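You operate a simulated robot arm through the tools that you are given. There is no shell and no other tool. Be economical: measure what you need, move in short steps, check, and stop when the job is done.

The job below is to be done with a simulated two-armed robot. You get a single attempt, and the scene is never put back.

TASK
Find the green badge with a gap under the lamp beside the trays; close it with the green bottle.
Fine: swing the lamp over the black board and leave it there; on, and off again after; not over the rim; bottle back; leave the badges on their pegs and the other bottles. Set down upright: green bottle.

Only the result counts: the job must be done as asked and must still hold three seconds after the hand-in. Knocking over, shifting, dropping, spilling or breaking anything else fails it.

THE ROBOT
Two 7-joint arms with two-finger parallel grippers on one trunk, on a base that drives. Base frame: it is fixed to the floor where the robot stands at the start and does not move with it; the origin is under the middle of the robot, x ahead of it, y to its left, z up; the surface under the hand at the start is at about z = 750. Units: mm, degrees, N and s.
The left shoulder is at the start at [50, 165, 1255], the right one opposite. With the tool pointing down near the work surface each hand reaches from about 100 to 640 mm from the robot's upright axis, wherever it stands, measured 20 degrees to its own side. Places, roughly: green bottle [-1500, 1000, 750]; purple bottle [-1250, 1000, 750]; right desk lamp [900, 0, 1200]; right desk lamp button [500, 0, 800]; yellow bottle [-1250, 1000, 750]. Payload 3.91 kg a hand.
Tool frame (each hand has its own): the origin (TCP) lies between the finger pads and is the grasp point; the fingertips stand 30 mm ahead of it; z points along the fingers, y is the line along which they close. The gripper opens to 110 mm. The fingers are 20 mm wide and 10 mm thick; the gripper's body (48 by 112 mm) begins 55 mm behind the TCP.
Orientation is that of the tool frame in the base frame, as a unit quaternion [w, x, y, z]. With the fingers straight down and closing along the base's y, the tool's x points along the base's -x, its y along +y and its z along -z.

THE INTERFACE
- The arms move only by the tool step_arm. It takes "left_commands", "right_commands" or both (then of equal length, played together; a hand with none holds still); each is a list of rows, each a list of 7 numbers: the closure, from 0 (fully open) to 1 (shut), then the shift along the tool's x, y, z in units of 400 mm (1.0 is 400 mm), then the turn, a rotation vector about the tool's x, y, z in units of 180 degrees (1.0 is 180 degrees). In form: [[claw, x, y, z, rx, ry, rz], ...]. A call has 1 to 12 rows; each row is the pose to reach, as a shift and turn from the pose commanded when the call began, along the tool's axes at that moment. A call with a number of a shift or a turn outside -1 to 1 is refused whole. Each row takes 0.2 s and may step no farther than 50 mm and 8.6 degrees from the row before; otherwise, or with a gripper value out of range, the whole call is refused. A pose out of reach is approached as far as the arm can. The call stops where the force on the tool passes 40 N (or 10 N more than at its start, if that is more) or the arm is blocked; 0.2 s more then pass. The fingers move at their own pace (about 45 mm/s each) and stop on an object; they squeeze with about 38 N. The grip force told is the motor's: it shows also when the fingers shut on nothing. Time passes only in rows, and 0.2 s behind the last, so rows that repeat a pose let the fingers close. It gives the time, the measured TCP pose, the force on the tool (base axes), the opening and the grip force at its end, in the units of the frame above (readings bear some noise), with the torque about the TCP (base axes, N m) and any sound that the robot's microphone picked up.
- Cameras (640 x 400 px; columns grow to the right, rows downward): "scene" is now at [123.4, 9.9, 1450.2]; the picture's right is [0.12, -0.99, 0.00], its down [-0.32, -0.04, -0.95] and it looks along [0.94, 0.11, -0.32] (base axes); focal length 214 px, centre (320, 200). "left" rides on the left gripper at [72, -17, -103] in its tool frame; the picture's right is [0.23, 0.97, 0.00], its down [-0.76, 0.18, -0.62] and it looks along [-0.61, 0.14, 0.78] (tool axes); focal length 222 px, centre (320, 200). "right" rides on the right gripper at [73, 17, -103] in its tool frame; the picture's right is [-0.23, 0.97, 0.00], its down [-0.76, -0.18, -0.62] and it looks along [-0.61, -0.14, 0.78] (tool axes); focal length 222 px, centre (320, 200). There is no depth. A picture from a camera that has moved, and an enlarged one, comes with that camera's place and axes in the base frame and with its lens.
- grab_frame(camera): a new picture of that camera. It takes no simulated time.
- slide_trunk(by): slides the trunk up (or, below 0, down) by that many mm; the arms and the scene camera ride with it, the base frame stays. It gives what a move gives, with no picture.
- steer(legs): drives the robot by 1 to 6 legs, each [ahead, left, turn to the left] in mm, mm and degrees, along the robot's own axes; the way and the turn of a leg run together, so that a leg with both is an arc; at most 1500 mm and 180 degrees a leg. The arms and the cameras ride along, it lands a little off, and it stops where it bumps. It gives what a move gives.
- head_to(pan, tilt): turns the head with the scene camera to pan (to the left, within 80 degrees either way) and tilt (down, from -29 to 69), counted from straight ahead of the robot. It gives what a move gives.
- inspect(camera, box): a new picture of the part [left, top, right, bottom] of that camera's present view, enlarged. It takes no simulated time.
- job_done(): hands the job in; it is judged then, once.

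Work in short steps. Places have to be worked out from the pictures, the camera data and where the tool is seen: move nearer, look again, correct. Check each grasp and each placing, and mend what went wrong. You have 120 turns and 92 pictures in all, those below and enlarged ones among them. Open the grippers and draw the arms clear of the work before you hand the job in, unless the task says otherwise; then end with one line.

The tools are called after "Call:" as name(argument=value, ...) on one line, values as JSON. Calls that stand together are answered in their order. step_arm: Moves the arms, as the interface text tells. Its arguments: {"type":"object","properties":{"left_commands":{"type":"array","items":{"type":"array","items":{"type":"number"}}},"right_commands":{"type":"array","items":{"type":"array","items":{"type":"number"}}}},"required":[]} The other tools are called the same way: slide_trunk (by) slides the trunk up or down; steer (legs) drives the base; head_to (pan, tilt) turns the head that bears the scene camera; grab_frame (camera) takes a picture; inspect (camera, box) takes an enlarged picture of a part of a camera's view; job_done () hands the job in.

At the start:

```text
t: 0.0
left_tool_pos: [249.2, 250.8, 1389.2]
left_orientation: [0.001, 0.0, 1.0, 0.0]
left_force: [0.2, -0.3, 0.2]
left_moment: [0.03, 0.0, 0.02]
left_finger_gap: 110.1
left_grasp_force: 0.2
right_tool_pos: [287.5, 16.7, 1428.8]
right_orientation: [-0.001, 0.001, 1.0, 0.001]
right_force: [0.7, 0.2, 0.6]
right_moment: [0.01, -0.01, 0.02]
right_finger_gap: 110.2
right_grasp_force: 0.0
trunk travel left (down, up): [-475.0, 28.0]
robot x, y, heading: [-1.1, 1.0, -0.1]
head pan, tilt: [6.7, 18.8]
```

scene: 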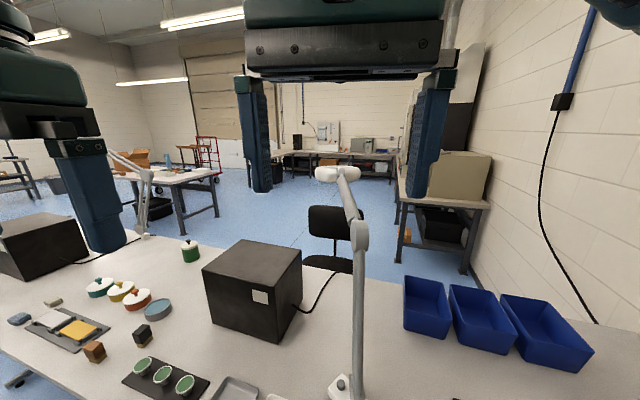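
right: 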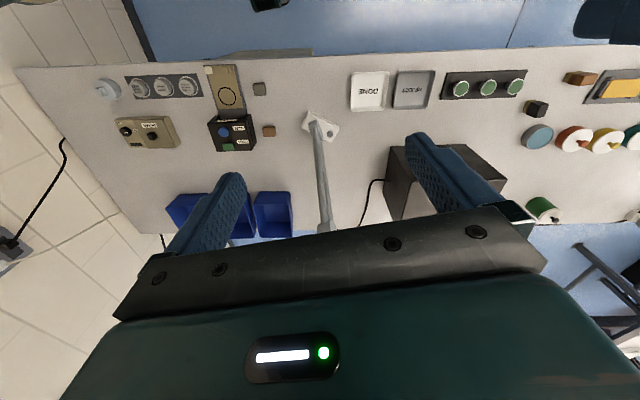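
left: 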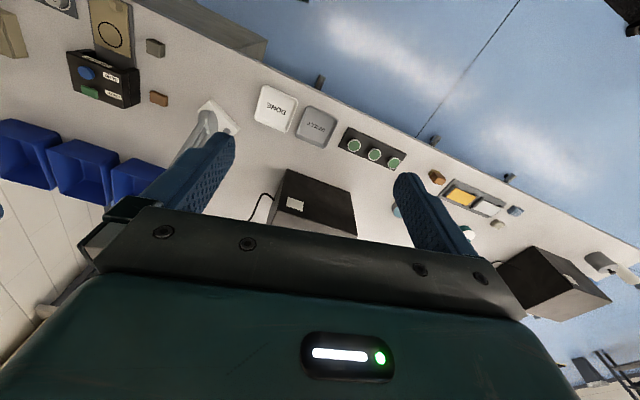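

The table ahead carries a black board with three green badges, a lamp, and trays. I tilt the head down to see the board and lamp better.

Call:
head_to(pan=10, tilt=50)

Call:
grab_frame(camera="scene")

Call:
inspect(camera="right", box=[80, 40, 360, 240])

Call:
inspect(camera="right", box=[340, 40, 640, 240])

```text
t: 1.0
left_tool_pos: [248.9, 251.0, 1388.8]
left_orientation: [0.0, 0.0, 1.0, 0.0]
left_force: [0.2, -0.6, -0.2]
left_moment: [0.03, -0.03, 0.04]
left_finger_gap: 109.9
left_grasp_force: 0.0
right_tool_pos: [288.1, 18.3, 1428.2]
right_orientation: [-0.001, 0.001, 1.0, 0.001]
right_force: [-0.3, 0.5, 0.3]
right_moment: [-0.04, -0.01, -0.05]
right_finger_gap: 109.8
right_grasp_force: 0.1
trunk travel left (down, up): [-475.0, 28.0]
robot x, y, heading: [-3.4, 0.1, 0.3]
head pan, tilt: [10.0, 50.0]
```

```text
88 pictures are left
camera scene: at [106.7, 12.5, 1402.8], right [0.17, -0.98, 0.0], down [-0.75, -0.13, -0.64], along [0.63, 0.11, -0.77], focal length 214 px, centre (320, 200)
```

scene: 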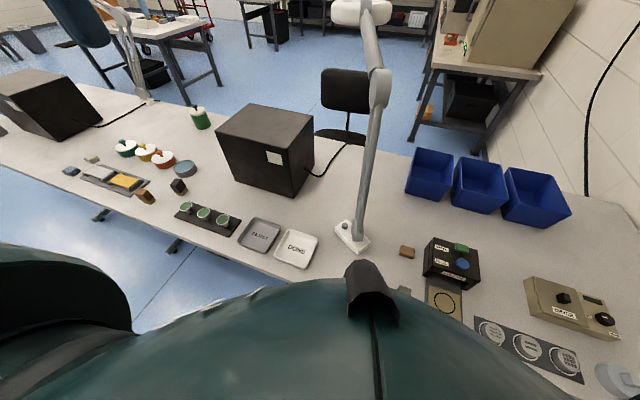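

```text
2.00 times, centred on (220, 140) of right
camera zoom: at [215.8, 34.4, 1532.6], right [0.23, 0.97, 0.0], down [0.76, -0.18, 0.62], along [0.61, -0.14, -0.78], focal length 444 px, centre (520, 320)
```

zoom: 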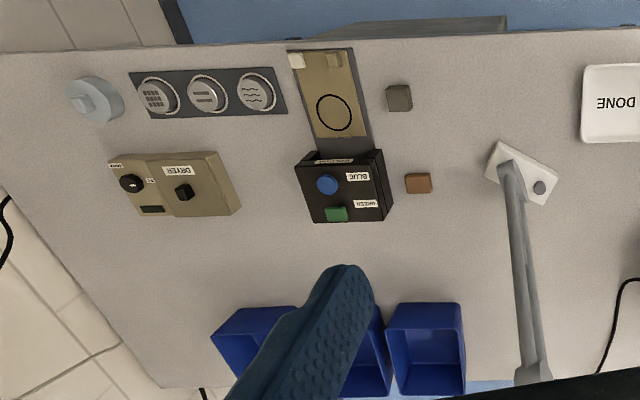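

```text
2.00 times, centred on (490, 140) of right
camera zoom: at [215.8, 34.4, 1532.6], right [0.23, 0.97, 0.0], down [0.76, -0.18, 0.62], along [0.61, -0.14, -0.78], focal length 444 px, centre (-20, 320)
```

zoom: 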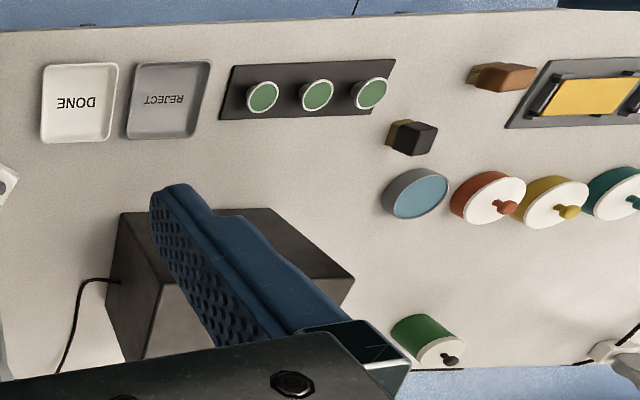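

Board with badges is about (480,495), lamp base about (492,-32). I look at the lamp closely and behind to the left for the bottles.

Call:
head_to(pan=0, tilt=28)

Call:
inspect(camera="scene", box=[200, 100, 520, 300])

Call:
head_to(pan=80, tilt=15)

Call:
grab_frame(camera="scene")

```text
t: 1.8
left_tool_pos: [248.0, 249.8, 1390.3]
left_orientation: [0.0, -0.001, 1.0, 0.001]
left_force: [-0.5, -0.6, -0.6]
left_moment: [0.02, 0.01, -0.01]
left_finger_gap: 110.0
left_grasp_force: 0.0
right_tool_pos: [287.9, 18.0, 1430.2]
right_orientation: [0.0, 0.0, 1.0, 0.001]
right_force: [0.3, 0.3, 0.2]
right_moment: [0.0, 0.03, 0.01]
right_finger_gap: 110.0
right_grasp_force: 0.1
trunk travel left (down, up): [-475.0, 28.0]
robot x, y, heading: [-0.5, -0.9, -0.1]
head pan, tilt: [0.0, 28.0]
```

```text
2.00 times, centred on (360, 200) of scene
camera zoom: at [122.0, -0.9, 1435.3], right [0.0, -1.0, 0.0], down [-0.47, 0.0, -0.88], along [0.88, 0.0, -0.47], focal length 429 px, centre (240, 200)
```

zoom: 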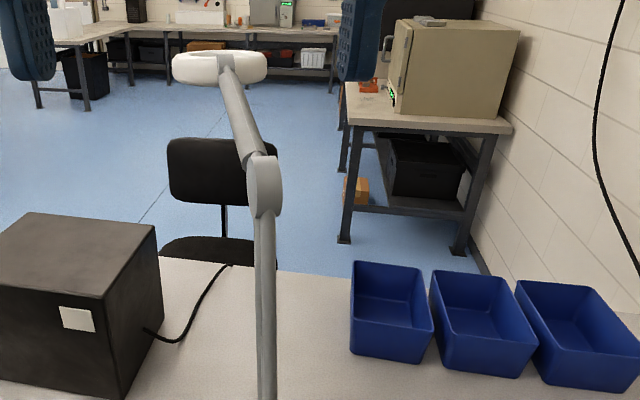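

```text
t: 3.4
left_tool_pos: [248.3, 249.4, 1390.1]
left_orientation: [0.0, -0.001, 1.0, 0.0]
left_force: [-0.7, 0.5, -0.2]
left_moment: [-0.02, 0.0, -0.04]
left_finger_gap: 110.0
left_grasp_force: 0.1
right_tool_pos: [288.3, 18.0, 1427.5]
right_orientation: [-0.001, 0.001, 1.0, 0.002]
right_force: [0.0, -0.3, -1.0]
right_moment: [-0.01, -0.01, -0.01]
right_finger_gap: 110.0
right_grasp_force: 0.0
trunk travel left (down, up): [-475.0, 28.0]
robot x, y, heading: [3.9, 1.0, -0.3]
head pan, tilt: [80.0, 15.0]
```

```text
84 pictures are left
camera scene: at [47.1, 91.1, 1456.4], right [0.98, -0.17, 0.0], down [-0.05, -0.26, -0.97], along [0.17, 0.95, -0.26], focal length 214 px, centre (320, 200)
```

scene: 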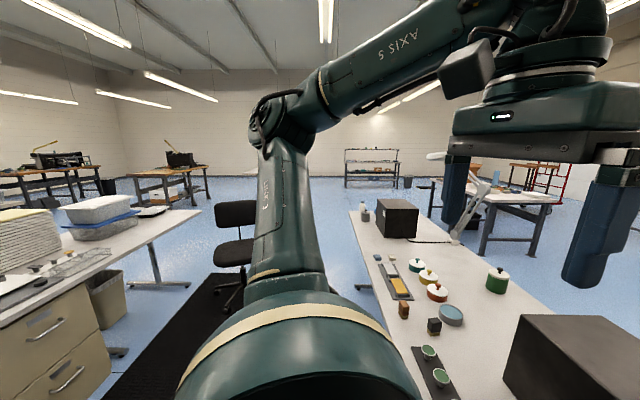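

Lamp elbow looks to be at about (492,-25,1260) with the forearm pointing ahead. I drive left to get a second viewpoint (and better reach).

Call:
steer(legs=[[0, 250, 0]])

Call:
head_to(pan=-20, tilt=28)

Call:
grab_frame(camera="scene")

```text
t: 6.2
left_tool_pos: [250.2, 502.0, 1389.5]
left_orientation: [0.001, 0.0, 1.0, -0.001]
left_force: [-0.1, 0.2, -0.6]
left_moment: [-0.03, 0.0, 0.03]
left_finger_gap: 109.9
left_grasp_force: 0.0
right_tool_pos: [289.3, 268.4, 1429.8]
right_orientation: [-0.002, 0.004, 1.0, 0.001]
right_force: [-0.2, 0.5, -0.1]
right_moment: [-0.01, -0.01, -0.02]
right_finger_gap: 110.3
right_grasp_force: 0.0
trunk travel left (down, up): [-475.0, 28.0]
robot x, y, heading: [-0.2, 249.9, -0.3]
head pan, tilt: [80.0, 15.0]
```

```text
t: 7.9
left_tool_pos: [249.5, 502.1, 1388.2]
left_orientation: [0.001, 0.001, 1.0, 0.0]
left_force: [0.2, -0.5, 0.2]
left_moment: [-0.01, 0.05, 0.02]
left_finger_gap: 110.0
left_grasp_force: 0.1
right_tool_pos: [288.1, 268.3, 1430.0]
right_orientation: [-0.001, 0.002, 1.0, 0.0]
right_force: [1.8, -1.3, 0.9]
right_moment: [0.13, 0.17, 0.11]
right_finger_gap: 110.3
right_grasp_force: 0.0
trunk travel left (down, up): [-475.0, 28.0]
robot x, y, heading: [-3.1, 250.0, -0.2]
head pan, tilt: [-20.0, 28.0]
```

```text
83 pictures are left
camera scene: at [116.9, 220.3, 1435.5], right [-0.34, -0.94, 0.0], down [-0.44, 0.16, -0.88], along [0.83, -0.3, -0.47], focal length 214 px, centre (320, 200)
```

scene: 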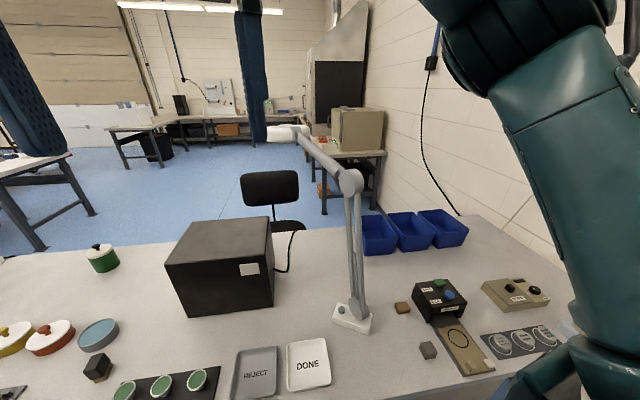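

Triangulated: post leans from base (496,-30) to elbow (578,-30,1218), forearm runs to the head near (1045,40,1260). I'll move the right hand, open, above the forearm to cage it.

Call:
step_arm(right_commands=[[0, -0.09, -0.072, 0, 0, 0, 0], [0, -0.18, -0.144, 0, 0, 0, 0], [0, -0.27, -0.216, 0, 0, 0, 0], [0, -0.36, -0.288, 0, 0, 0, 0], [0, -0.45, -0.36, 0, 0, 0, 0], [0, -0.54, -0.432, 0, 0, 0, 0], [0, -0.63, -0.504, 0, 0, 0, 0], [0, -0.72, -0.576, 0, 0, 0, 0], [0, -0.81, -0.648, 0, 0, 0, 0], [0, -0.9, -0.72, 0, 0, 0, 0], [0, -0.98, -0.72, 0, 0, 0, 0]])

Call:
grab_frame(camera="right")

Call:
grab_frame(camera="scene")

```text
t: 10.3
left_tool_pos: [250.2, 501.2, 1388.7]
left_orientation: [0.0, 0.0, 1.0, 0.001]
left_force: [0.6, -0.4, 0.7]
left_moment: [0.01, 0.02, -0.02]
left_finger_gap: 109.9
left_grasp_force: 0.0
right_tool_pos: [564.1, 17.1, 1382.3]
right_orientation: [0.0, 0.003, 1.0, 0.002]
right_force: [0.7, 0.1, -0.3]
right_moment: [0.01, 0.01, -0.01]
right_finger_gap: 110.1
right_grasp_force: 0.0
right hand out of reach, approached as far as the arm can: row 7, 8, 9, 10, 11
trunk travel left (down, up): [-475.0, 28.0]
robot x, y, heading: [2.2, 252.5, -0.0]
head pan, tilt: [-20.0, 28.0]
```

```text
82 pictures are left
camera right: at [492.5, 34.2, 1484.4], right [0.23, 0.97, 0.0], down [0.76, -0.18, 0.62], along [0.61, -0.14, -0.78], focal length 222 px, centre (320, 200)
```

right: 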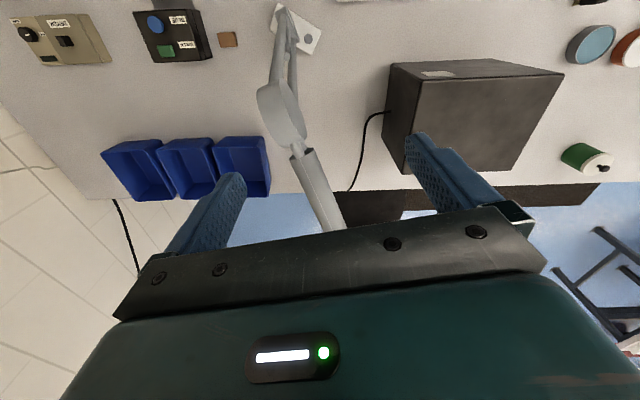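

```text
81 pictures are left
camera scene: at [117.3, 218.6, 1435.3], right [-0.35, -0.94, 0.0], down [-0.44, 0.16, -0.88], along [0.83, -0.3, -0.47], focal length 214 px, centre (320, 200)
```

scene: 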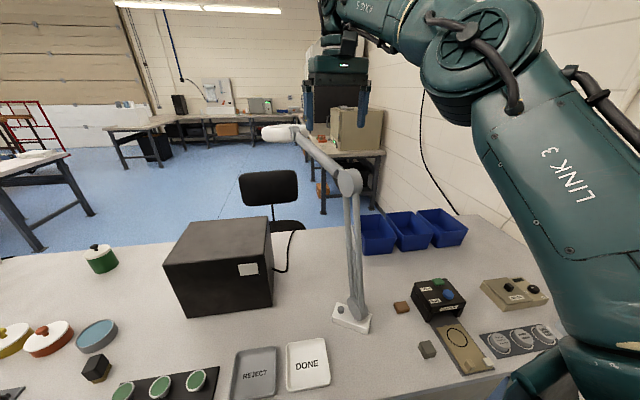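

Reach falls short with the tool pointing straight down at this height. I tilt the tool forward 40° to gain reach before descending.

Call:
step_arm(right_commands=[[0, 0.0, 0, 0.02, 0, -0.045, 0], [0, 0.01, 0, 0.04, 0, -0.09, 0], [0, 0.02, 0, 0.06, 0, -0.135, 0], [0, 0.025, 0, 0.075, 0, -0.18, 0], [0, 0.025, 0, 0.075, 0, -0.222, 0], [0, 0.025, 0, 0.075, 0, -0.222, 0]])

```text
t: 11.7
left_tool_pos: [250.1, 502.4, 1388.4]
left_orientation: [0.001, 0.001, 1.0, 0.0]
left_force: [0.7, -0.4, 0.2]
left_moment: [-0.03, 0.03, -0.02]
left_finger_gap: 110.0
left_grasp_force: 0.0
right_tool_pos: [553.1, 17.1, 1353.0]
right_orientation: [0.341, 0.003, 0.94, 0.001]
right_force: [-0.3, 0.6, -0.6]
right_moment: [0.0, 0.03, 0.0]
right_finger_gap: 110.0
right_grasp_force: 0.1
trunk travel left (down, up): [-475.0, 28.0]
robot x, y, heading: [1.4, 253.5, -0.1]
head pan, tilt: [-20.0, 28.0]
```

Commanded pose follows actual. Now (553,17,1353) at 40° tilt; move on to (680,-20,1330).

Call:
step_arm(right_commands=[[0, -0.069, -0.031, 0.083, 0, 0, 0], [0, -0.137, -0.062, 0.165, 0, 0, 0], [0, -0.206, -0.0925, 0.248, 0, 0, 0], [0, -0.206, -0.0925, 0.248, 0, 0, 0]])

Call:
grab_frame(camera="right")

Call:
inspect(camera="scene", box=[240, 80, 400, 220])

```text
t: 12.7
left_tool_pos: [248.9, 502.4, 1389.3]
left_orientation: [0.001, 0.0, 1.0, 0.0]
left_force: [-0.2, 0.4, -0.1]
left_moment: [0.0, 0.0, 0.0]
left_finger_gap: 110.0
left_grasp_force: 0.0
right_tool_pos: [679.0, -20.9, 1327.6]
right_orientation: [0.342, 0.003, 0.94, 0.0]
right_force: [-0.4, -0.9, -0.3]
right_moment: [0.01, -0.03, 0.01]
right_finger_gap: 110.1
right_grasp_force: 0.1
trunk travel left (down, up): [-475.0, 28.0]
robot x, y, heading: [0.3, 251.3, -0.2]
head pan, tilt: [-20.0, 28.0]
```

```text
80 pictures are left
camera right: at [556.6, -3.4, 1360.5], right [0.18, 0.97, 0.15], down [0.18, -0.18, 0.97], along [0.97, -0.15, -0.21], focal length 222 px, centre (320, 200)
```

right: 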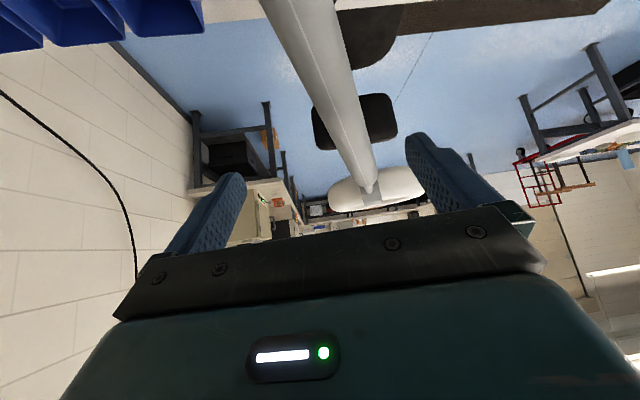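

```text
2.86 times, centred on (320, 150) of scene
camera zoom: at [115.9, 219.9, 1435.5], right [-0.34, -0.94, 0.0], down [-0.44, 0.16, -0.88], along [0.83, -0.3, -0.47], focal length 613 px, centre (320, 343)
```

zoom: 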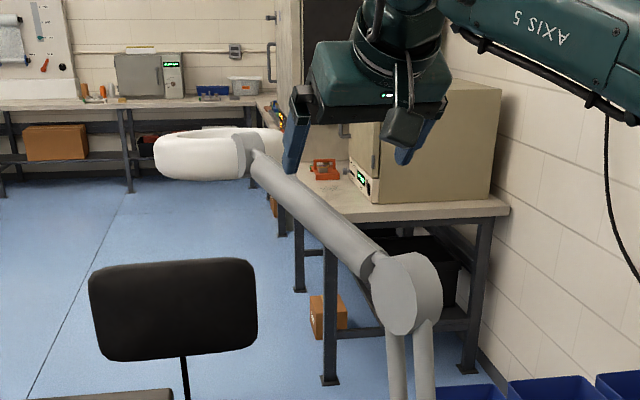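

The forearm runs between the open fingers. I descend 95 mm straight down to cage it.

Call:
step_arm(right_commands=[[0, 0.05, 0, 0.06, 0, 0, 0], [0, 0.1, 0, 0.12, 0, 0, 0], [0, 0.153, 0, 0.182, 0, 0, 0]])

Call:
inspect(camera="scene", box=[240, 80, 400, 220])

Call:
grab_frame(camera="right")

```text
t: 13.5
left_tool_pos: [250.5, 502.4, 1389.1]
left_orientation: [0.0, 0.001, 1.0, 0.0]
left_force: [-0.3, 0.1, -0.4]
left_moment: [-0.02, -0.01, -0.01]
left_finger_gap: 110.0
left_grasp_force: 0.1
right_tool_pos: [679.0, -21.0, 1232.6]
right_orientation: [0.341, 0.002, 0.94, 0.001]
right_force: [0.3, -0.3, -0.1]
right_moment: [0.04, -0.01, -0.01]
right_finger_gap: 110.1
right_grasp_force: 0.0
trunk travel left (down, up): [-475.0, 28.0]
robot x, y, heading: [-0.0, 252.8, 0.2]
head pan, tilt: [-20.0, 28.0]
```

```text
2.86 times, centred on (320, 150) of scene
camera zoom: at [117.1, 219.5, 1435.4], right [-0.34, -0.94, 0.0], down [-0.44, 0.16, -0.88], along [0.83, -0.3, -0.47], focal length 613 px, centre (320, 343)
```

zoom: 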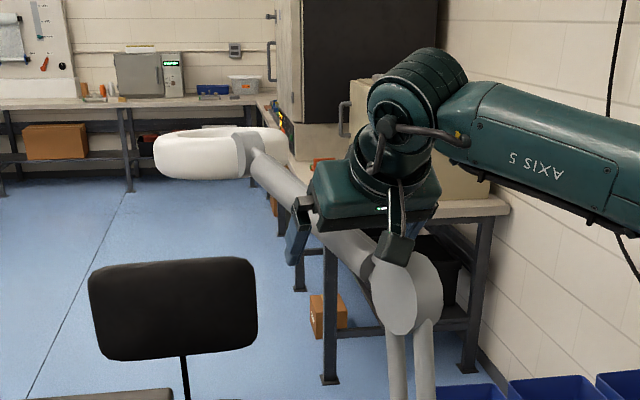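

```text
77 pictures are left
camera right: at [557.0, -3.4, 1265.8], right [0.18, 0.97, 0.15], down [0.18, -0.18, 0.97], along [0.97, -0.14, -0.21], focal length 222 px, centre (320, 200)
```

right: 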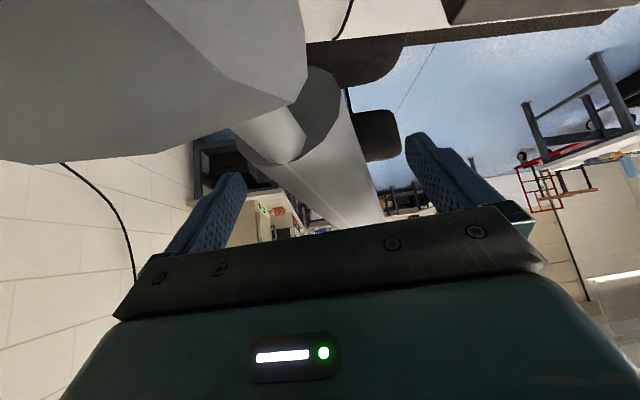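

The forearm is caged with no contact. I swing the hand rigidly about the lamp's base axis by 40°.

Call:
step_arm(right_commands=[[0, 0.0057, 0.0635, -0.0048, -0.0286, 0, -0.034], [0, 0.0184, 0.125, -0.0154, -0.0572, 0, -0.0681], [0, 0.0373, 0.184, -0.0313, -0.0857, 0, -0.1021], [0, 0.0624, 0.239, -0.0524, -0.1143, 0, -0.1362], [0, 0.0931, 0.289, -0.0781, -0.1429, 0, -0.1702]])

Call:
grab_frame(camera="scene")

```text
t: 14.7
left_tool_pos: [249.5, 501.8, 1388.2]
left_orientation: [0.001, 0.001, 1.0, 0.0]
left_force: [-0.9, 0.2, -1.0]
left_moment: [0.02, 0.01, -0.01]
left_finger_gap: 109.9
left_grasp_force: 0.0
right_tool_pos: [649.7, 68.9, 1231.7]
right_orientation: [0.331, -0.237, 0.909, 0.087]
right_force: [0.5, -0.3, 0.0]
right_moment: [-0.03, 0.0, 0.0]
right_finger_gap: 110.0
right_grasp_force: 0.0
right hand out of reach, approached as far as the arm can: row 4, 5
trunk travel left (down, up): [-475.0, 28.0]
robot x, y, heading: [-0.2, 250.8, -0.3]
head pan, tilt: [-20.0, 28.0]
```

```text
76 pictures are left
camera scene: at [116.8, 220.0, 1435.4], right [-0.34, -0.94, 0.0], down [-0.44, 0.16, -0.88], along [0.83, -0.3, -0.47], focal length 214 px, centre (320, 200)
```

scene: 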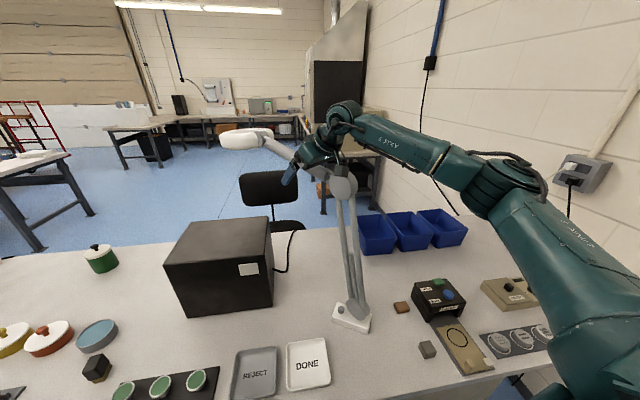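

The lamp swings easily about its base. The wrist limits, so I bring the tool back to vertical in place, then carry on.

Call:
step_arm(right_commands=[[0, 0, 0, 0, 0, 0.0444, 0], [0, 0, 0, 0, 0, 0.0889, 0], [0, 0, 0, 0, 0, 0.1333, 0], [0, 0, 0, 0, 0, 0.1778, 0], [0, 0, 0, 0, 0, 0.222, 0]])

```text
t: 15.9
left_tool_pos: [246.7, 501.1, 1390.0]
left_orientation: [0.002, 0.001, 1.0, 0.001]
left_force: [-0.4, 0.1, -0.2]
left_moment: [0.07, -0.03, 0.01]
left_finger_gap: 109.9
left_grasp_force: 0.1
right_tool_pos: [575.3, -17.3, 1180.9]
right_orientation: [0.117, -0.218, 0.969, 0.022]
right_force: [1.0, 2.7, 6.5]
right_moment: [-0.23, 0.15, -0.06]
right_finger_gap: 109.8
right_grasp_force: 0.0
right hand out of reach, approached as far as the arm can: row 1, 2, 3, 4, 5
trunk travel left (down, up): [-475.0, 28.0]
robot x, y, heading: [-0.7, 253.1, -0.1]
head pan, tilt: [-20.0, 28.0]
```

The hand was pulled back toward the lamp elbow and shows slight contact. I look before anything else.

Call:
grab_frame(camera="scene")

Call:
grab_frame(camera="right")

```text
75 pictures are left
camera scene: at [114.1, 219.1, 1436.2], right [-0.34, -0.94, 0.0], down [-0.44, 0.16, -0.88], along [0.83, -0.3, -0.47], focal length 214 px, centre (320, 200)
```

scene: 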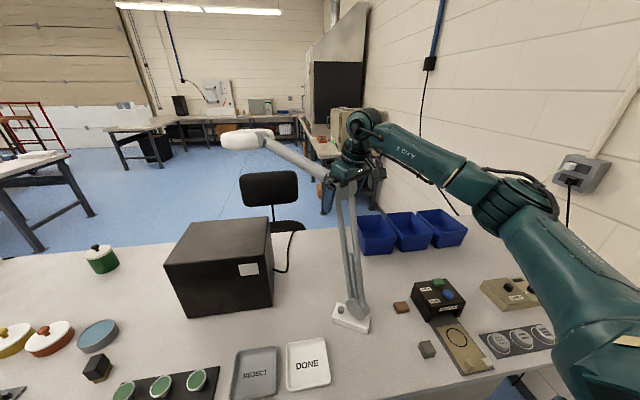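

```text
74 pictures are left
camera right: at [481.6, -41.9, 1263.8], right [-0.22, 0.98, 0.05], down [0.61, 0.1, 0.79], along [0.76, 0.2, -0.61], focal length 222 px, centre (320, 200)
```

right: 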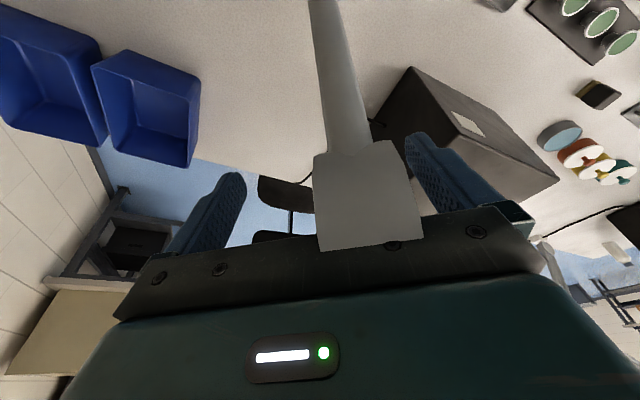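

The palm sits lightly on the lamp's elbow joint. I back off upward along the tool axis.

Call:
step_arm(right_commands=[[0, 0, 0, -0.05, 0, 0, 0], [0, 0, 0, -0.15, 0, 0, 0], [0, 0, 0, -0.25, 0, 0, 0], [0, 0, 0, -0.35, 0, 0, 0]])

Call:
slide_trunk(by=28)

Call:
grab_frame(camera="scene")

```text
t: 16.9
left_tool_pos: [250.0, 502.8, 1389.7]
left_orientation: [0.0, 0.0, 1.0, 0.0]
left_force: [-0.6, 1.0, -0.3]
left_moment: [-0.04, 0.0, 0.0]
left_finger_gap: 110.0
left_grasp_force: 0.1
right_tool_pos: [545.3, -25.9, 1299.6]
right_orientation: [0.11, -0.216, 0.97, 0.019]
right_force: [-0.1, 0.7, 0.6]
right_moment: [0.0, -0.04, -0.01]
right_finger_gap: 109.9
right_grasp_force: 0.1
right hand out of reach, approached as far as the arm can: row 3, 4
trunk travel left (down, up): [-475.0, 28.0]
robot x, y, heading: [1.1, 250.6, -0.0]
head pan, tilt: [-20.0, 28.0]
```

```text
t: 17.7
left_tool_pos: [249.5, 501.0, 1418.2]
left_orientation: [0.001, 0.001, 1.0, 0.0]
left_force: [1.1, 0.3, -0.8]
left_moment: [0.0, -0.02, 0.02]
left_finger_gap: 109.9
left_grasp_force: 0.0
right_tool_pos: [545.6, -26.2, 1327.9]
right_orientation: [0.11, -0.216, 0.97, 0.019]
right_force: [-0.9, 0.1, 0.6]
right_moment: [0.04, 0.02, 0.01]
right_finger_gap: 109.9
right_grasp_force: 0.0
trunk travel left (down, up): [-503.0, 0.0]
robot x, y, heading: [-2.1, 254.6, -0.0]
head pan, tilt: [-20.0, 28.0]
```

```text
73 pictures are left
camera scene: at [117.1, 219.9, 1463.4], right [-0.34, -0.94, 0.0], down [-0.44, 0.16, -0.88], along [0.83, -0.3, -0.47], focal length 214 px, centre (320, 200)
```

scene: 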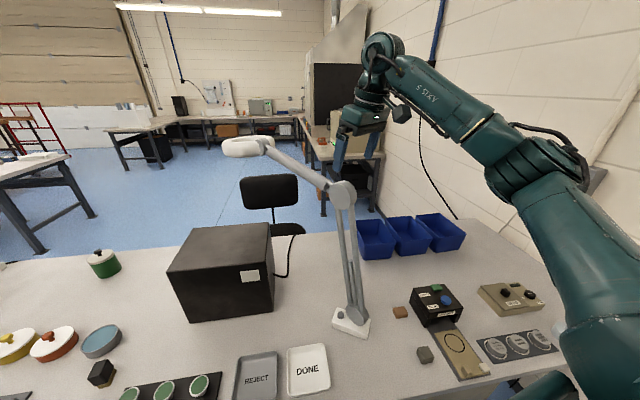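

The lamp yaw is now about 25°. I go back over the forearm at about (655,45) with the tilt restored, still high.

Call:
step_arm(right_commands=[[0, -0.06, 0.009, 0.014, 0, -0.039, 0], [0, -0.14, 0.02, 0.03, 0, -0.078, 0], [0, -0.22, 0.033, 0.05, 0, -0.117, 0], [0, -0.3165, 0.0445, 0.071, 0, -0.156, 0]])

Call:
grab_frame(camera="right")

```text
t: 18.7
left_tool_pos: [250.6, 502.2, 1417.4]
left_orientation: [0.0, 0.001, 1.0, 0.001]
left_force: [-0.5, 1.0, 1.2]
left_moment: [0.01, 0.0, -0.01]
left_finger_gap: 110.2
left_grasp_force: 0.2
right_tool_pos: [657.0, 43.9, 1328.7]
right_orientation: [0.342, -0.205, 0.914, 0.071]
right_force: [-0.3, 0.8, -0.2]
right_moment: [-0.02, 0.01, -0.04]
right_finger_gap: 109.9
right_grasp_force: 0.1
trunk travel left (down, up): [-503.0, 0.0]
robot x, y, heading: [2.4, 250.9, -0.2]
head pan, tilt: [-20.0, 28.0]
```

```text
72 pictures are left
camera right: at [539.1, 8.2, 1358.8], right [-0.26, 0.96, 0.14], down [0.22, -0.08, 0.97], along [0.94, 0.28, -0.19], focal length 222 px, centre (320, 200)
```

right: 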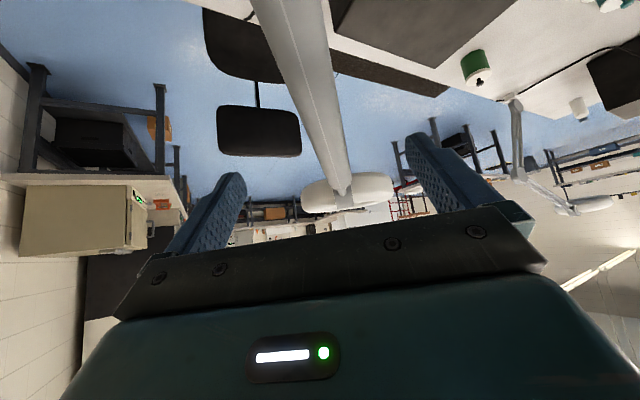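

Forearm is caged between the fingers; lower 92 mm and then sweep along the arc at fixed orientation.

Call:
step_arm(right_commands=[[0, 0.05, 0, 0.058, 0, 0, 0], [0, 0.1, 0.001, 0.116, 0, 0, 0], [0, 0.15, 0.002, 0.174, 0, 0, 0]])

```text
t: 19.5
left_tool_pos: [250.4, 501.4, 1417.5]
left_orientation: [0.001, 0.001, 1.0, 0.0]
left_force: [-0.1, -0.5, 0.2]
left_moment: [0.02, 0.05, -0.02]
left_finger_gap: 110.1
left_grasp_force: 0.0
right_tool_pos: [657.7, 45.6, 1235.5]
right_orientation: [0.343, -0.205, 0.914, 0.071]
right_force: [0.0, -0.6, -0.7]
right_moment: [0.02, 0.01, 0.02]
right_finger_gap: 109.9
right_grasp_force: 0.0
trunk travel left (down, up): [-503.0, 0.0]
robot x, y, heading: [3.3, 247.9, -0.1]
head pan, tilt: [-20.0, 28.0]
```

Caged again at z 1235. Sweep the hand along the arc to about 65°.

Call:
step_arm(right_commands=[[0, 0.006, 0.0758, -0.006, 0, 0, 0], [0, 0.0205, 0.151, -0.02, 0, 0, 0], [0, 0.045, 0.222, -0.042, 0, 0, 0], [0, 0.079, 0.2845, -0.072, 0, 0, 0]])

Call:
grab_frame(camera="scene")

```text
t: 20.5
left_tool_pos: [249.0, 501.7, 1417.0]
left_orientation: [0.001, 0.001, 1.0, 0.0]
left_force: [-0.8, 0.4, 0.4]
left_moment: [0.04, -0.02, 0.02]
left_finger_gap: 109.9
left_grasp_force: 0.1
right_tool_pos: [568.4, 131.7, 1237.8]
right_orientation: [0.341, -0.204, 0.915, 0.07]
right_force: [-0.2, 0.8, 0.3]
right_moment: [-0.02, 0.01, 0.0]
right_finger_gap: 110.1
right_grasp_force: 0.1
trunk travel left (down, up): [-503.0, 0.0]
robot x, y, heading: [2.0, 252.2, -0.4]
head pan, tilt: [-20.0, 28.0]
```

```text
71 pictures are left
camera scene: at [116.4, 219.9, 1463.5], right [-0.35, -0.94, 0.0], down [-0.44, 0.16, -0.88], along [0.83, -0.3, -0.47], focal length 214 px, centre (320, 200)
```

scene: 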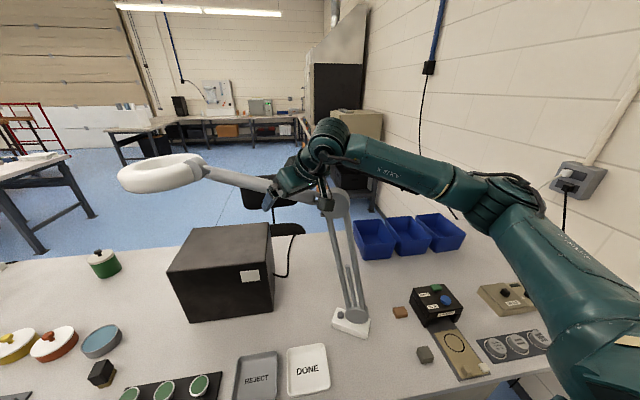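

Lamp is now at about 60°. I un-tilt the tool to vertical in place, now that it is closer in.

Call:
step_arm(right_commands=[[0, 0, 0, 0, 0, 0.0444, 0], [0, 0, 0, 0, 0, 0.0889, 0], [0, 0, 0, 0, 0, 0.1333, 0], [0, 0, 0, 0, 0, 0.1778, 0]])

```text
t: 21.5
left_tool_pos: [248.5, 501.8, 1416.2]
left_orientation: [0.002, 0.0, 1.0, 0.0]
left_force: [0.2, -0.1, -0.1]
left_moment: [-0.01, 0.0, 0.05]
left_finger_gap: 110.2
left_grasp_force: 0.1
right_tool_pos: [568.1, 129.6, 1235.9]
right_orientation: [0.075, -0.216, 0.973, 0.012]
right_force: [-0.6, 0.2, 0.2]
right_moment: [-0.01, -0.01, -0.02]
right_finger_gap: 110.0
right_grasp_force: 0.2
trunk travel left (down, up): [-503.0, 0.0]
robot x, y, heading: [1.3, 250.3, -0.2]
head pan, tilt: [-20.0, 28.0]
```

Vertical now. Continue the arc to about 92° while yawing the gripper along with the lamp.

Call:
step_arm(right_commands=[[0, 0.034, 0.0325, -0.0055, 0, 0, -0.044], [0, 0.0745, 0.068, -0.012, 0, 0, -0.088], [0, 0.1185, 0.097, -0.019, 0, 0, -0.132], [0, 0.1585, 0.116, -0.0255, 0, 0, -0.176]])

Call:
head_to(pan=10, tilt=35)

Call:
grab_frame(camera="scene")

```text
t: 22.5
left_tool_pos: [249.2, 501.4, 1417.5]
left_orientation: [0.001, 0.001, 1.0, 0.0]
left_force: [-0.3, 0.1, -1.0]
left_moment: [0.01, 0.03, -0.01]
left_finger_gap: 109.9
left_grasp_force: 0.1
right_tool_pos: [501.1, 144.9, 1234.5]
right_orientation: [0.077, -0.444, 0.893, -0.007]
right_force: [0.4, 0.3, -0.3]
right_moment: [0.0, 0.02, 0.04]
right_finger_gap: 109.9
right_grasp_force: 0.0
right hand out of reach, approached as far as the arm can: row 4
trunk travel left (down, up): [-503.0, 0.0]
robot x, y, heading: [-0.3, 253.0, -0.2]
head pan, tilt: [-20.0, 28.0]
```

```text
t: 23.4
left_tool_pos: [249.5, 503.2, 1417.2]
left_orientation: [0.001, 0.001, 1.0, 0.0]
left_force: [-0.4, -0.8, 0.5]
left_moment: [-0.01, -0.01, -0.02]
left_finger_gap: 110.0
left_grasp_force: 0.0
right_tool_pos: [501.7, 145.8, 1234.8]
right_orientation: [0.078, -0.443, 0.893, -0.007]
right_force: [0.5, -0.3, -0.5]
right_moment: [-0.02, 0.01, 0.0]
right_finger_gap: 110.0
right_grasp_force: 0.0
trunk travel left (down, up): [-503.0, 0.0]
robot x, y, heading: [2.4, 252.7, -0.2]
head pan, tilt: [10.0, 35.0]
```

```text
70 pictures are left
camera scene: at [118.0, 266.4, 1452.5], right [0.17, -0.99, 0.0], down [-0.57, -0.1, -0.82], along [0.81, 0.14, -0.57], focal length 214 px, centre (320, 200)
```

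scene: 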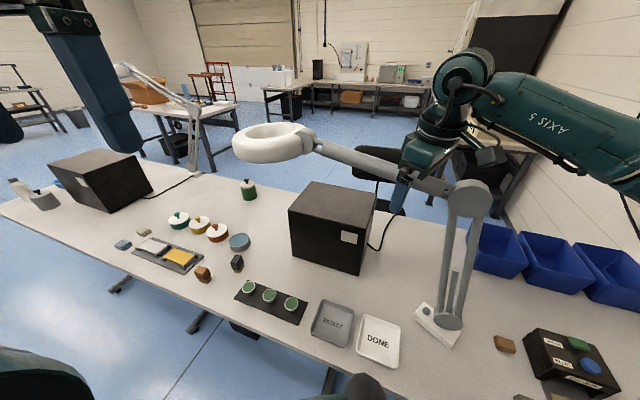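

Head is at about 76° over (623,489); the board centre at (484,500) needs about 91°. Push a further ~48 mm at the hand.

Call:
step_arm(right_commands=[[0, 0.028, 0.029, -0.006, 0, 0, 0], [0, 0.056, 0.058, -0.012, 0, 0, 0], [0, 0.083, 0.086, -0.018, 0, 0, 0]])

Call:
grab_frame(camera="scene")

```text
t: 24.2
left_tool_pos: [250.1, 500.5, 1417.0]
left_orientation: [0.001, 0.001, 1.0, 0.0]
left_force: [0.7, 0.3, -0.4]
left_moment: [0.0, -0.02, 0.0]
left_finger_gap: 109.8
left_grasp_force: 0.1
right_tool_pos: [452.5, 137.3, 1235.1]
right_orientation: [0.075, -0.442, 0.894, -0.008]
right_force: [0.3, -0.4, 0.5]
right_moment: [0.02, -0.02, 0.0]
right_finger_gap: 110.4
right_grasp_force: 0.1
trunk travel left (down, up): [-503.0, 0.0]
robot x, y, heading: [0.4, 252.3, -0.1]
head pan, tilt: [10.0, 35.0]
```

```text
69 pictures are left
camera scene: at [117.6, 266.0, 1452.5], right [0.17, -0.99, 0.0], down [-0.56, -0.1, -0.82], along [0.81, 0.14, -0.57], focal length 214 px, centre (320, 200)
```

scene: 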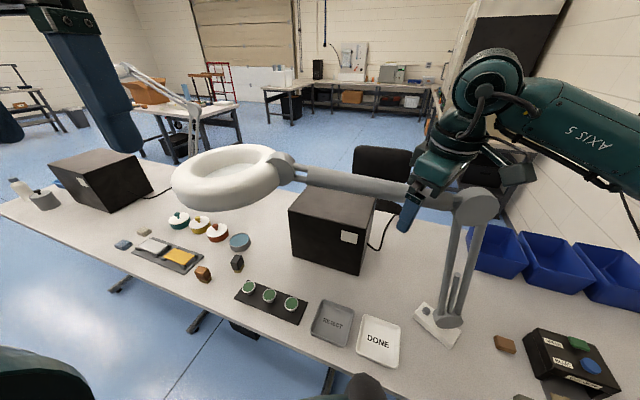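

Head seems near the board; check with the left hand camera, which looks down over the board.

Call:
grab_frame(camera="left")

```text
68 pictures are left
camera left: at [176.1, 485.0, 1520.5], right [-0.22, 0.97, 0.0], down [0.76, 0.18, 0.62], along [0.61, 0.14, -0.78], focal length 222 px, centre (320, 200)
```

left: 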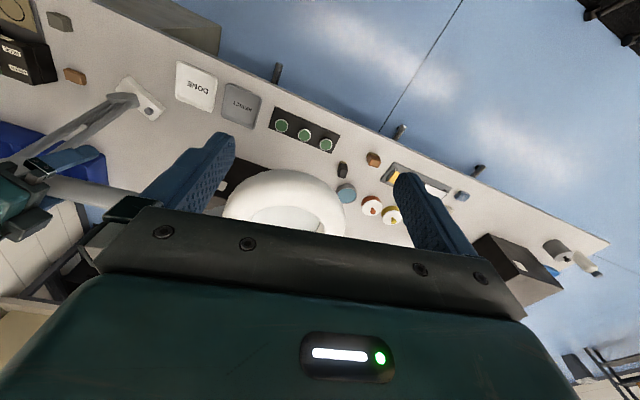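

Two views put the ring at about (425,487), ~58 mm past the board centre (486,500). I move the hand back +x 45 mm so the other finger nudges it back.

Call:
step_arm(right_commands=[[0, -0.0335, -0.0445, 0.008, 0, 0, 0], [0, -0.067, -0.089, 0.0163, 0, 0, 0]])

Call:
inspect(camera="left", box=[160, 80, 400, 240])

```text
t: 24.8
left_tool_pos: [250.6, 502.3, 1417.8]
left_orientation: [0.0, 0.0, 1.0, -0.001]
left_force: [-0.3, 0.2, -0.1]
left_moment: [0.01, 0.02, 0.0]
left_finger_gap: 110.1
left_grasp_force: 0.1
right_tool_pos: [499.3, 137.6, 1235.0]
right_orientation: [0.078, -0.443, 0.893, -0.007]
right_force: [-0.5, 0.2, -0.1]
right_moment: [0.01, 0.02, -0.03]
right_finger_gap: 110.2
right_grasp_force: 0.1
trunk travel left (down, up): [-503.0, 0.0]
robot x, y, heading: [-0.2, 249.4, -0.2]
head pan, tilt: [10.0, 35.0]
```

```text
2.50 times, centred on (280, 160) of left
camera zoom: at [177.0, 485.6, 1520.3], right [-0.23, 0.97, 0.0], down [0.76, 0.18, 0.62], along [0.61, 0.14, -0.78], focal length 555 px, centre (420, 300)
```

zoom: 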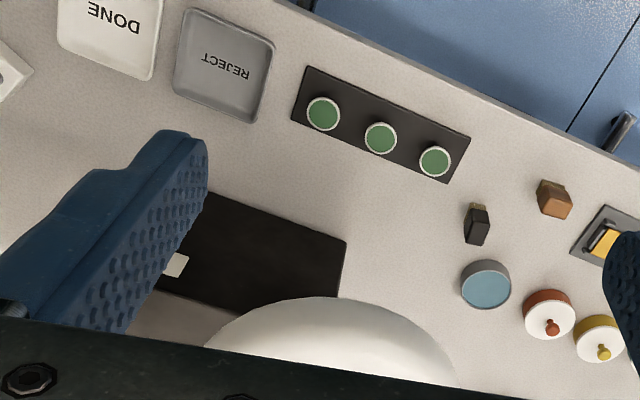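

Ring now is at about (495,505), over the board. I free the finger contact slightly and lift the right hand clear.

Call:
step_arm(right_commands=[[0, 0.018, 0.024, -0.004, 0, 0, 0], [0, 0.018, 0.024, -0.08, 0, 0, 0], [0, 0.018, 0.024, -0.18, 0, 0, 0], [0, 0.018, 0.024, -0.28, 0, 0, 0]])

Call:
grab_frame(camera="scene")

```text
t: 25.8
left_tool_pos: [249.1, 502.9, 1417.3]
left_orientation: [0.001, 0.001, 1.0, -0.001]
left_force: [0.3, -0.1, 0.3]
left_moment: [0.0, 0.03, -0.03]
left_finger_gap: 109.9
left_grasp_force: 0.0
right_tool_pos: [468.3, 133.6, 1347.5]
right_orientation: [0.077, -0.443, 0.893, -0.008]
right_force: [-0.3, -0.2, -0.5]
right_moment: [0.01, -0.02, 0.0]
right_finger_gap: 110.3
right_grasp_force: 0.1
trunk travel left (down, up): [-503.0, 0.0]
robot x, y, heading: [1.7, 252.4, -0.3]
head pan, tilt: [10.0, 35.0]
```

```text
66 pictures are left
camera scene: at [117.3, 266.8, 1452.5], right [0.17, -0.99, 0.0], down [-0.56, -0.1, -0.82], along [0.81, 0.14, -0.57], focal length 214 px, centre (320, 200)
```

scene: 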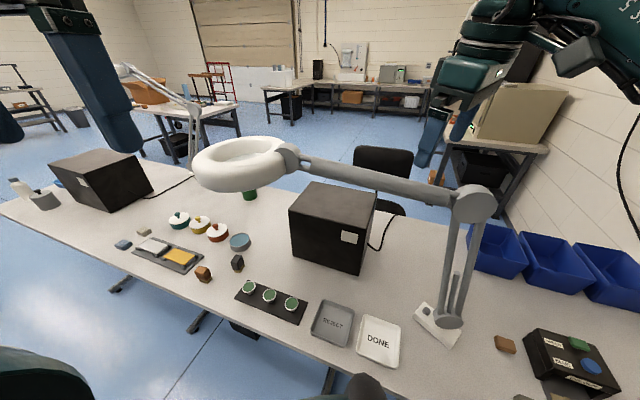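

Ring stands over the board. Now a close look at the button on the lamp base and the badges.

Call:
inspect(camera="scene", box=[380, 270, 500, 370])

Call:
inspect(camera="scene", box=[220, 265, 320, 335])

```text
4.00 times, centred on (440, 320) of scene
camera zoom: at [117.3, 266.8, 1452.5], right [0.17, -0.99, 0.0], down [-0.56, -0.1, -0.82], along [0.81, 0.14, -0.57], focal length 858 px, centre (-160, -280)
```

zoom: 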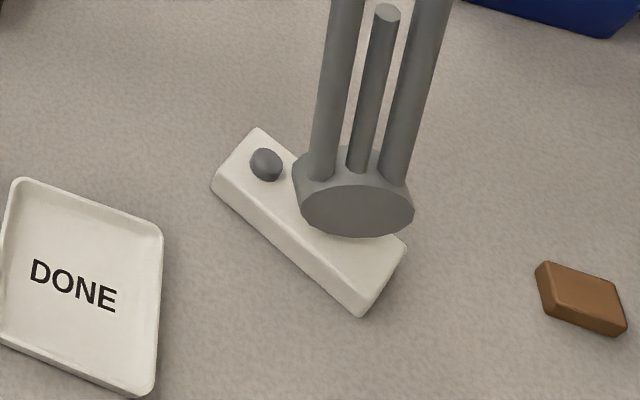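

```text
5.71 times, centred on (270, 300) of scene
camera zoom: at [117.3, 266.8, 1452.5], right [0.17, -0.99, 0.0], down [-0.56, -0.1, -0.82], along [0.81, 0.14, -0.57], focal length 1226 px, centre (606, -371)
```

zoom: 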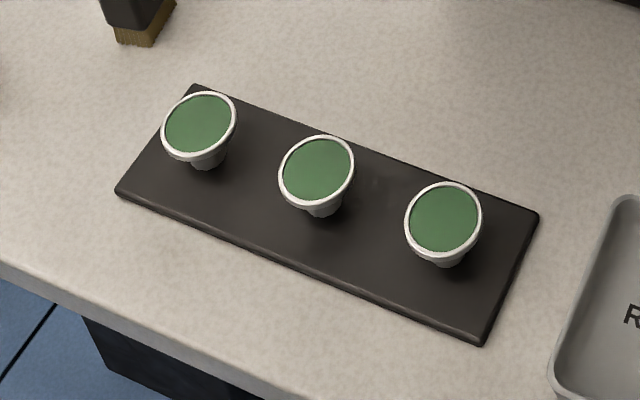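

Button is at about (522,-2,~790), next to the post joint; the left hand coming tilted from the +y side suits best. I retract the right hand first.

Call:
step_arm(right_commands=[[0, 0.05, 0.07, -0.05, 0, 0, 0.03], [0, 0.1, 0.14, -0.09, 0, 0, 0.07], [0, 0.15, 0.21, -0.13, 0, 0, 0.11], [0, 0.2, 0.28, -0.17, 0, 0, 0.15], [0, 0.2475, 0.3425, -0.2125, 0, 0, 0.19]])

Call:
steer(legs=[[0, -170, 0]])

Call:
slide_trunk(by=-250)

Call:
grab_frame(camera="scene")

```text
t: 27.0
left_tool_pos: [248.1, 502.1, 1418.1]
left_orientation: [0.001, 0.0, 1.0, 0.0]
left_force: [-0.4, -0.5, -0.3]
left_moment: [0.01, 0.03, 0.01]
left_finger_gap: 110.1
left_grasp_force: 0.0
right_tool_pos: [291.1, 130.8, 1406.4]
right_orientation: [0.076, -0.161, 0.984, 0.016]
right_force: [0.2, -0.6, -0.3]
right_moment: [-0.02, 0.0, 0.0]
right_finger_gap: 109.9
right_grasp_force: 0.0
trunk travel left (down, up): [-503.0, 0.0]
robot x, y, heading: [-2.1, 249.7, -0.1]
head pan, tilt: [10.0, 35.0]
```

```text
t: 29.1
left_tool_pos: [247.3, 331.9, 1416.8]
left_orientation: [0.0, 0.002, 1.0, 0.0]
left_force: [0.3, -0.3, -0.7]
left_moment: [0.08, -0.04, -0.01]
left_finger_gap: 110.0
left_grasp_force: 0.0
right_tool_pos: [292.3, -38.6, 1406.0]
right_orientation: [0.075, -0.161, 0.984, 0.016]
right_force: [0.0, 0.4, -0.4]
right_moment: [0.0, 0.02, -0.03]
right_finger_gap: 110.1
right_grasp_force: 0.0
trunk travel left (down, up): [-503.0, 0.0]
robot x, y, heading: [-0.2, 82.8, -0.0]
head pan, tilt: [10.0, 35.0]
```

```text
t: 31.7
left_tool_pos: [249.4, 333.7, 1167.6]
left_orientation: [0.001, 0.001, 1.0, 0.0]
left_force: [-0.3, -0.2, 0.6]
left_moment: [-0.02, -0.02, -0.04]
left_finger_gap: 110.0
left_grasp_force: 0.0
right_tool_pos: [290.8, -37.6, 1156.5]
right_orientation: [0.076, -0.161, 0.984, 0.017]
right_force: [0.4, 0.7, 0.3]
right_moment: [-0.01, -0.02, -0.04]
right_finger_gap: 110.1
right_grasp_force: 0.0
trunk travel left (down, up): [-253.0, 250.0]
robot x, y, heading: [1.7, 85.0, 0.0]
head pan, tilt: [10.0, 35.0]
```

```text
63 pictures are left
camera scene: at [117.4, 97.7, 1202.5], right [0.17, -0.99, 0.0], down [-0.57, -0.1, -0.82], along [0.81, 0.14, -0.57], focal length 214 px, centre (320, 200)
```

scene: 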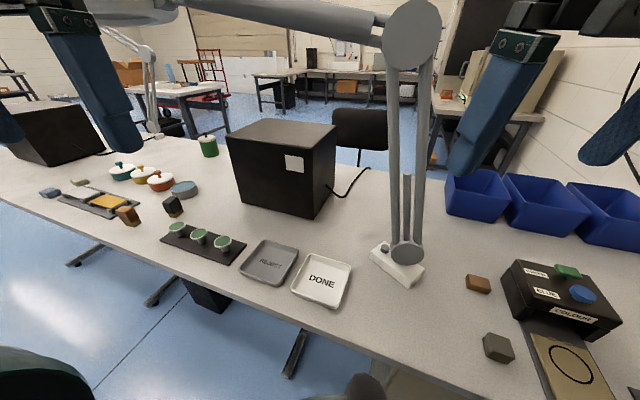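

Button triangulates to about (526,-5,782). I yaw the left hand 90° with the fingers shut, prior to tilting it to point to the right and down.

Call:
step_arm(left_commands=[[1, 0, 0, 0, 0, 0, -0.0455], [1, 0, 0, 0, 0, 0, -0.091], [1, 0, 0, 0, 0, 0, -0.1365], [1, 0, 0, 0, 0, 0, -0.182], [1, 0, 0, 0, 0, 0, -0.2275], [1, 0, 0, 0, 0, 0, -0.273], [1, 0, 0, 0, 0, 0, -0.3185], [1, 0, 0, 0, 0, 0, -0.364], [1, 0, 0, 0, 0, 0, -0.4095], [1, 0, 0, 0, 0, 0, -0.455], [1, 0, 0, 0, 0, 0, -0.5]])

```text
t: 34.1
left_tool_pos: [249.2, 333.4, 1167.3]
left_orientation: [0.0, 0.707, -0.707, 0.001]
left_force: [0.2, 0.1, 0.8]
left_moment: [-0.01, 0.0, 0.0]
left_finger_gap: 0.3
left_grasp_force: 37.9
right_tool_pos: [291.1, -37.8, 1156.0]
right_orientation: [0.076, -0.161, 0.984, 0.015]
right_force: [-0.4, -0.6, 0.2]
right_moment: [-0.03, -0.01, 0.03]
right_finger_gap: 110.0
right_grasp_force: 0.1
trunk travel left (down, up): [-253.0, 250.0]
robot x, y, heading: [0.8, 84.5, 0.0]
head pan, tilt: [10.0, 35.0]
```

Roll done. Now tilt 60° while moving to a pre-approach at (470,200,960).

Call:
step_arm(left_commands=[[1, 0.0416, -0.069, 0.0647, 0, 0.0417, 0], [1, 0.083, -0.138, 0.129, 0, 0.0833, 0], [1, 0.125, -0.207, 0.194, 0, 0.125, 0], [1, 0.166, -0.276, 0.259, 0, 0.1667, 0], [1, 0.208, -0.345, 0.323, 0, 0.2083, 0], [1, 0.249, -0.414, 0.388, 0, 0.25, 0], [1, 0.291, -0.483, 0.453, 0, 0.2917, 0], [1, 0.3325, -0.5525, 0.5175, 0, 0.3333, 0]])

Call:
grab_frame(camera="scene")

Call:
grab_frame(camera="left")

```text
t: 35.9
left_tool_pos: [469.6, 201.1, 959.2]
left_orientation: [-0.354, -0.611, 0.613, -0.355]
left_force: [0.8, 0.5, -0.2]
left_moment: [-0.01, 0.03, -0.02]
left_finger_gap: 0.0
left_grasp_force: 37.0
right_tool_pos: [291.0, -36.6, 1155.4]
right_orientation: [0.075, -0.162, 0.984, 0.016]
right_force: [0.5, 0.1, 0.6]
right_moment: [0.02, 0.0, -0.01]
right_finger_gap: 109.9
right_grasp_force: 0.1
trunk travel left (down, up): [-253.0, 250.0]
robot x, y, heading: [-1.8, 81.8, 0.1]
head pan, tilt: [10.0, 35.0]
```

```text
62 pictures are left
camera scene: at [117.9, 97.8, 1202.4], right [0.17, -0.99, 0.0], down [-0.57, -0.1, -0.82], along [0.81, 0.14, -0.57], focal length 214 px, centre (320, 200)
```

scene: 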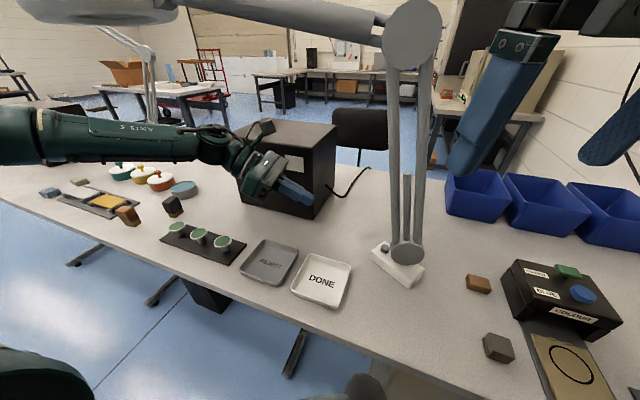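

```text
61 pictures are left
camera left: at [486.0, 254.5, 1074.5], right [-0.97, -0.11, 0.19], down [-0.18, 0.92, -0.35], along [-0.14, -0.38, -0.92], focal length 222 px, centre (320, 200)
```

left: 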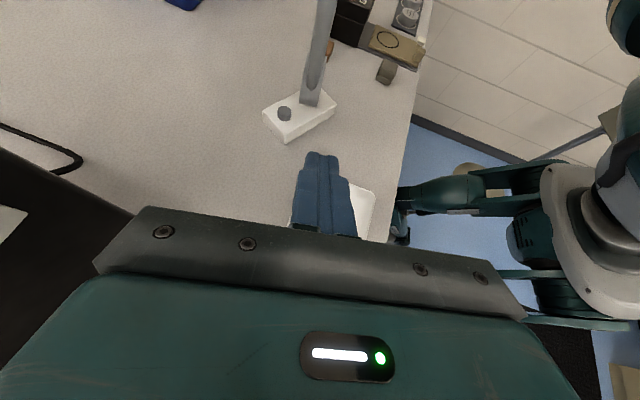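

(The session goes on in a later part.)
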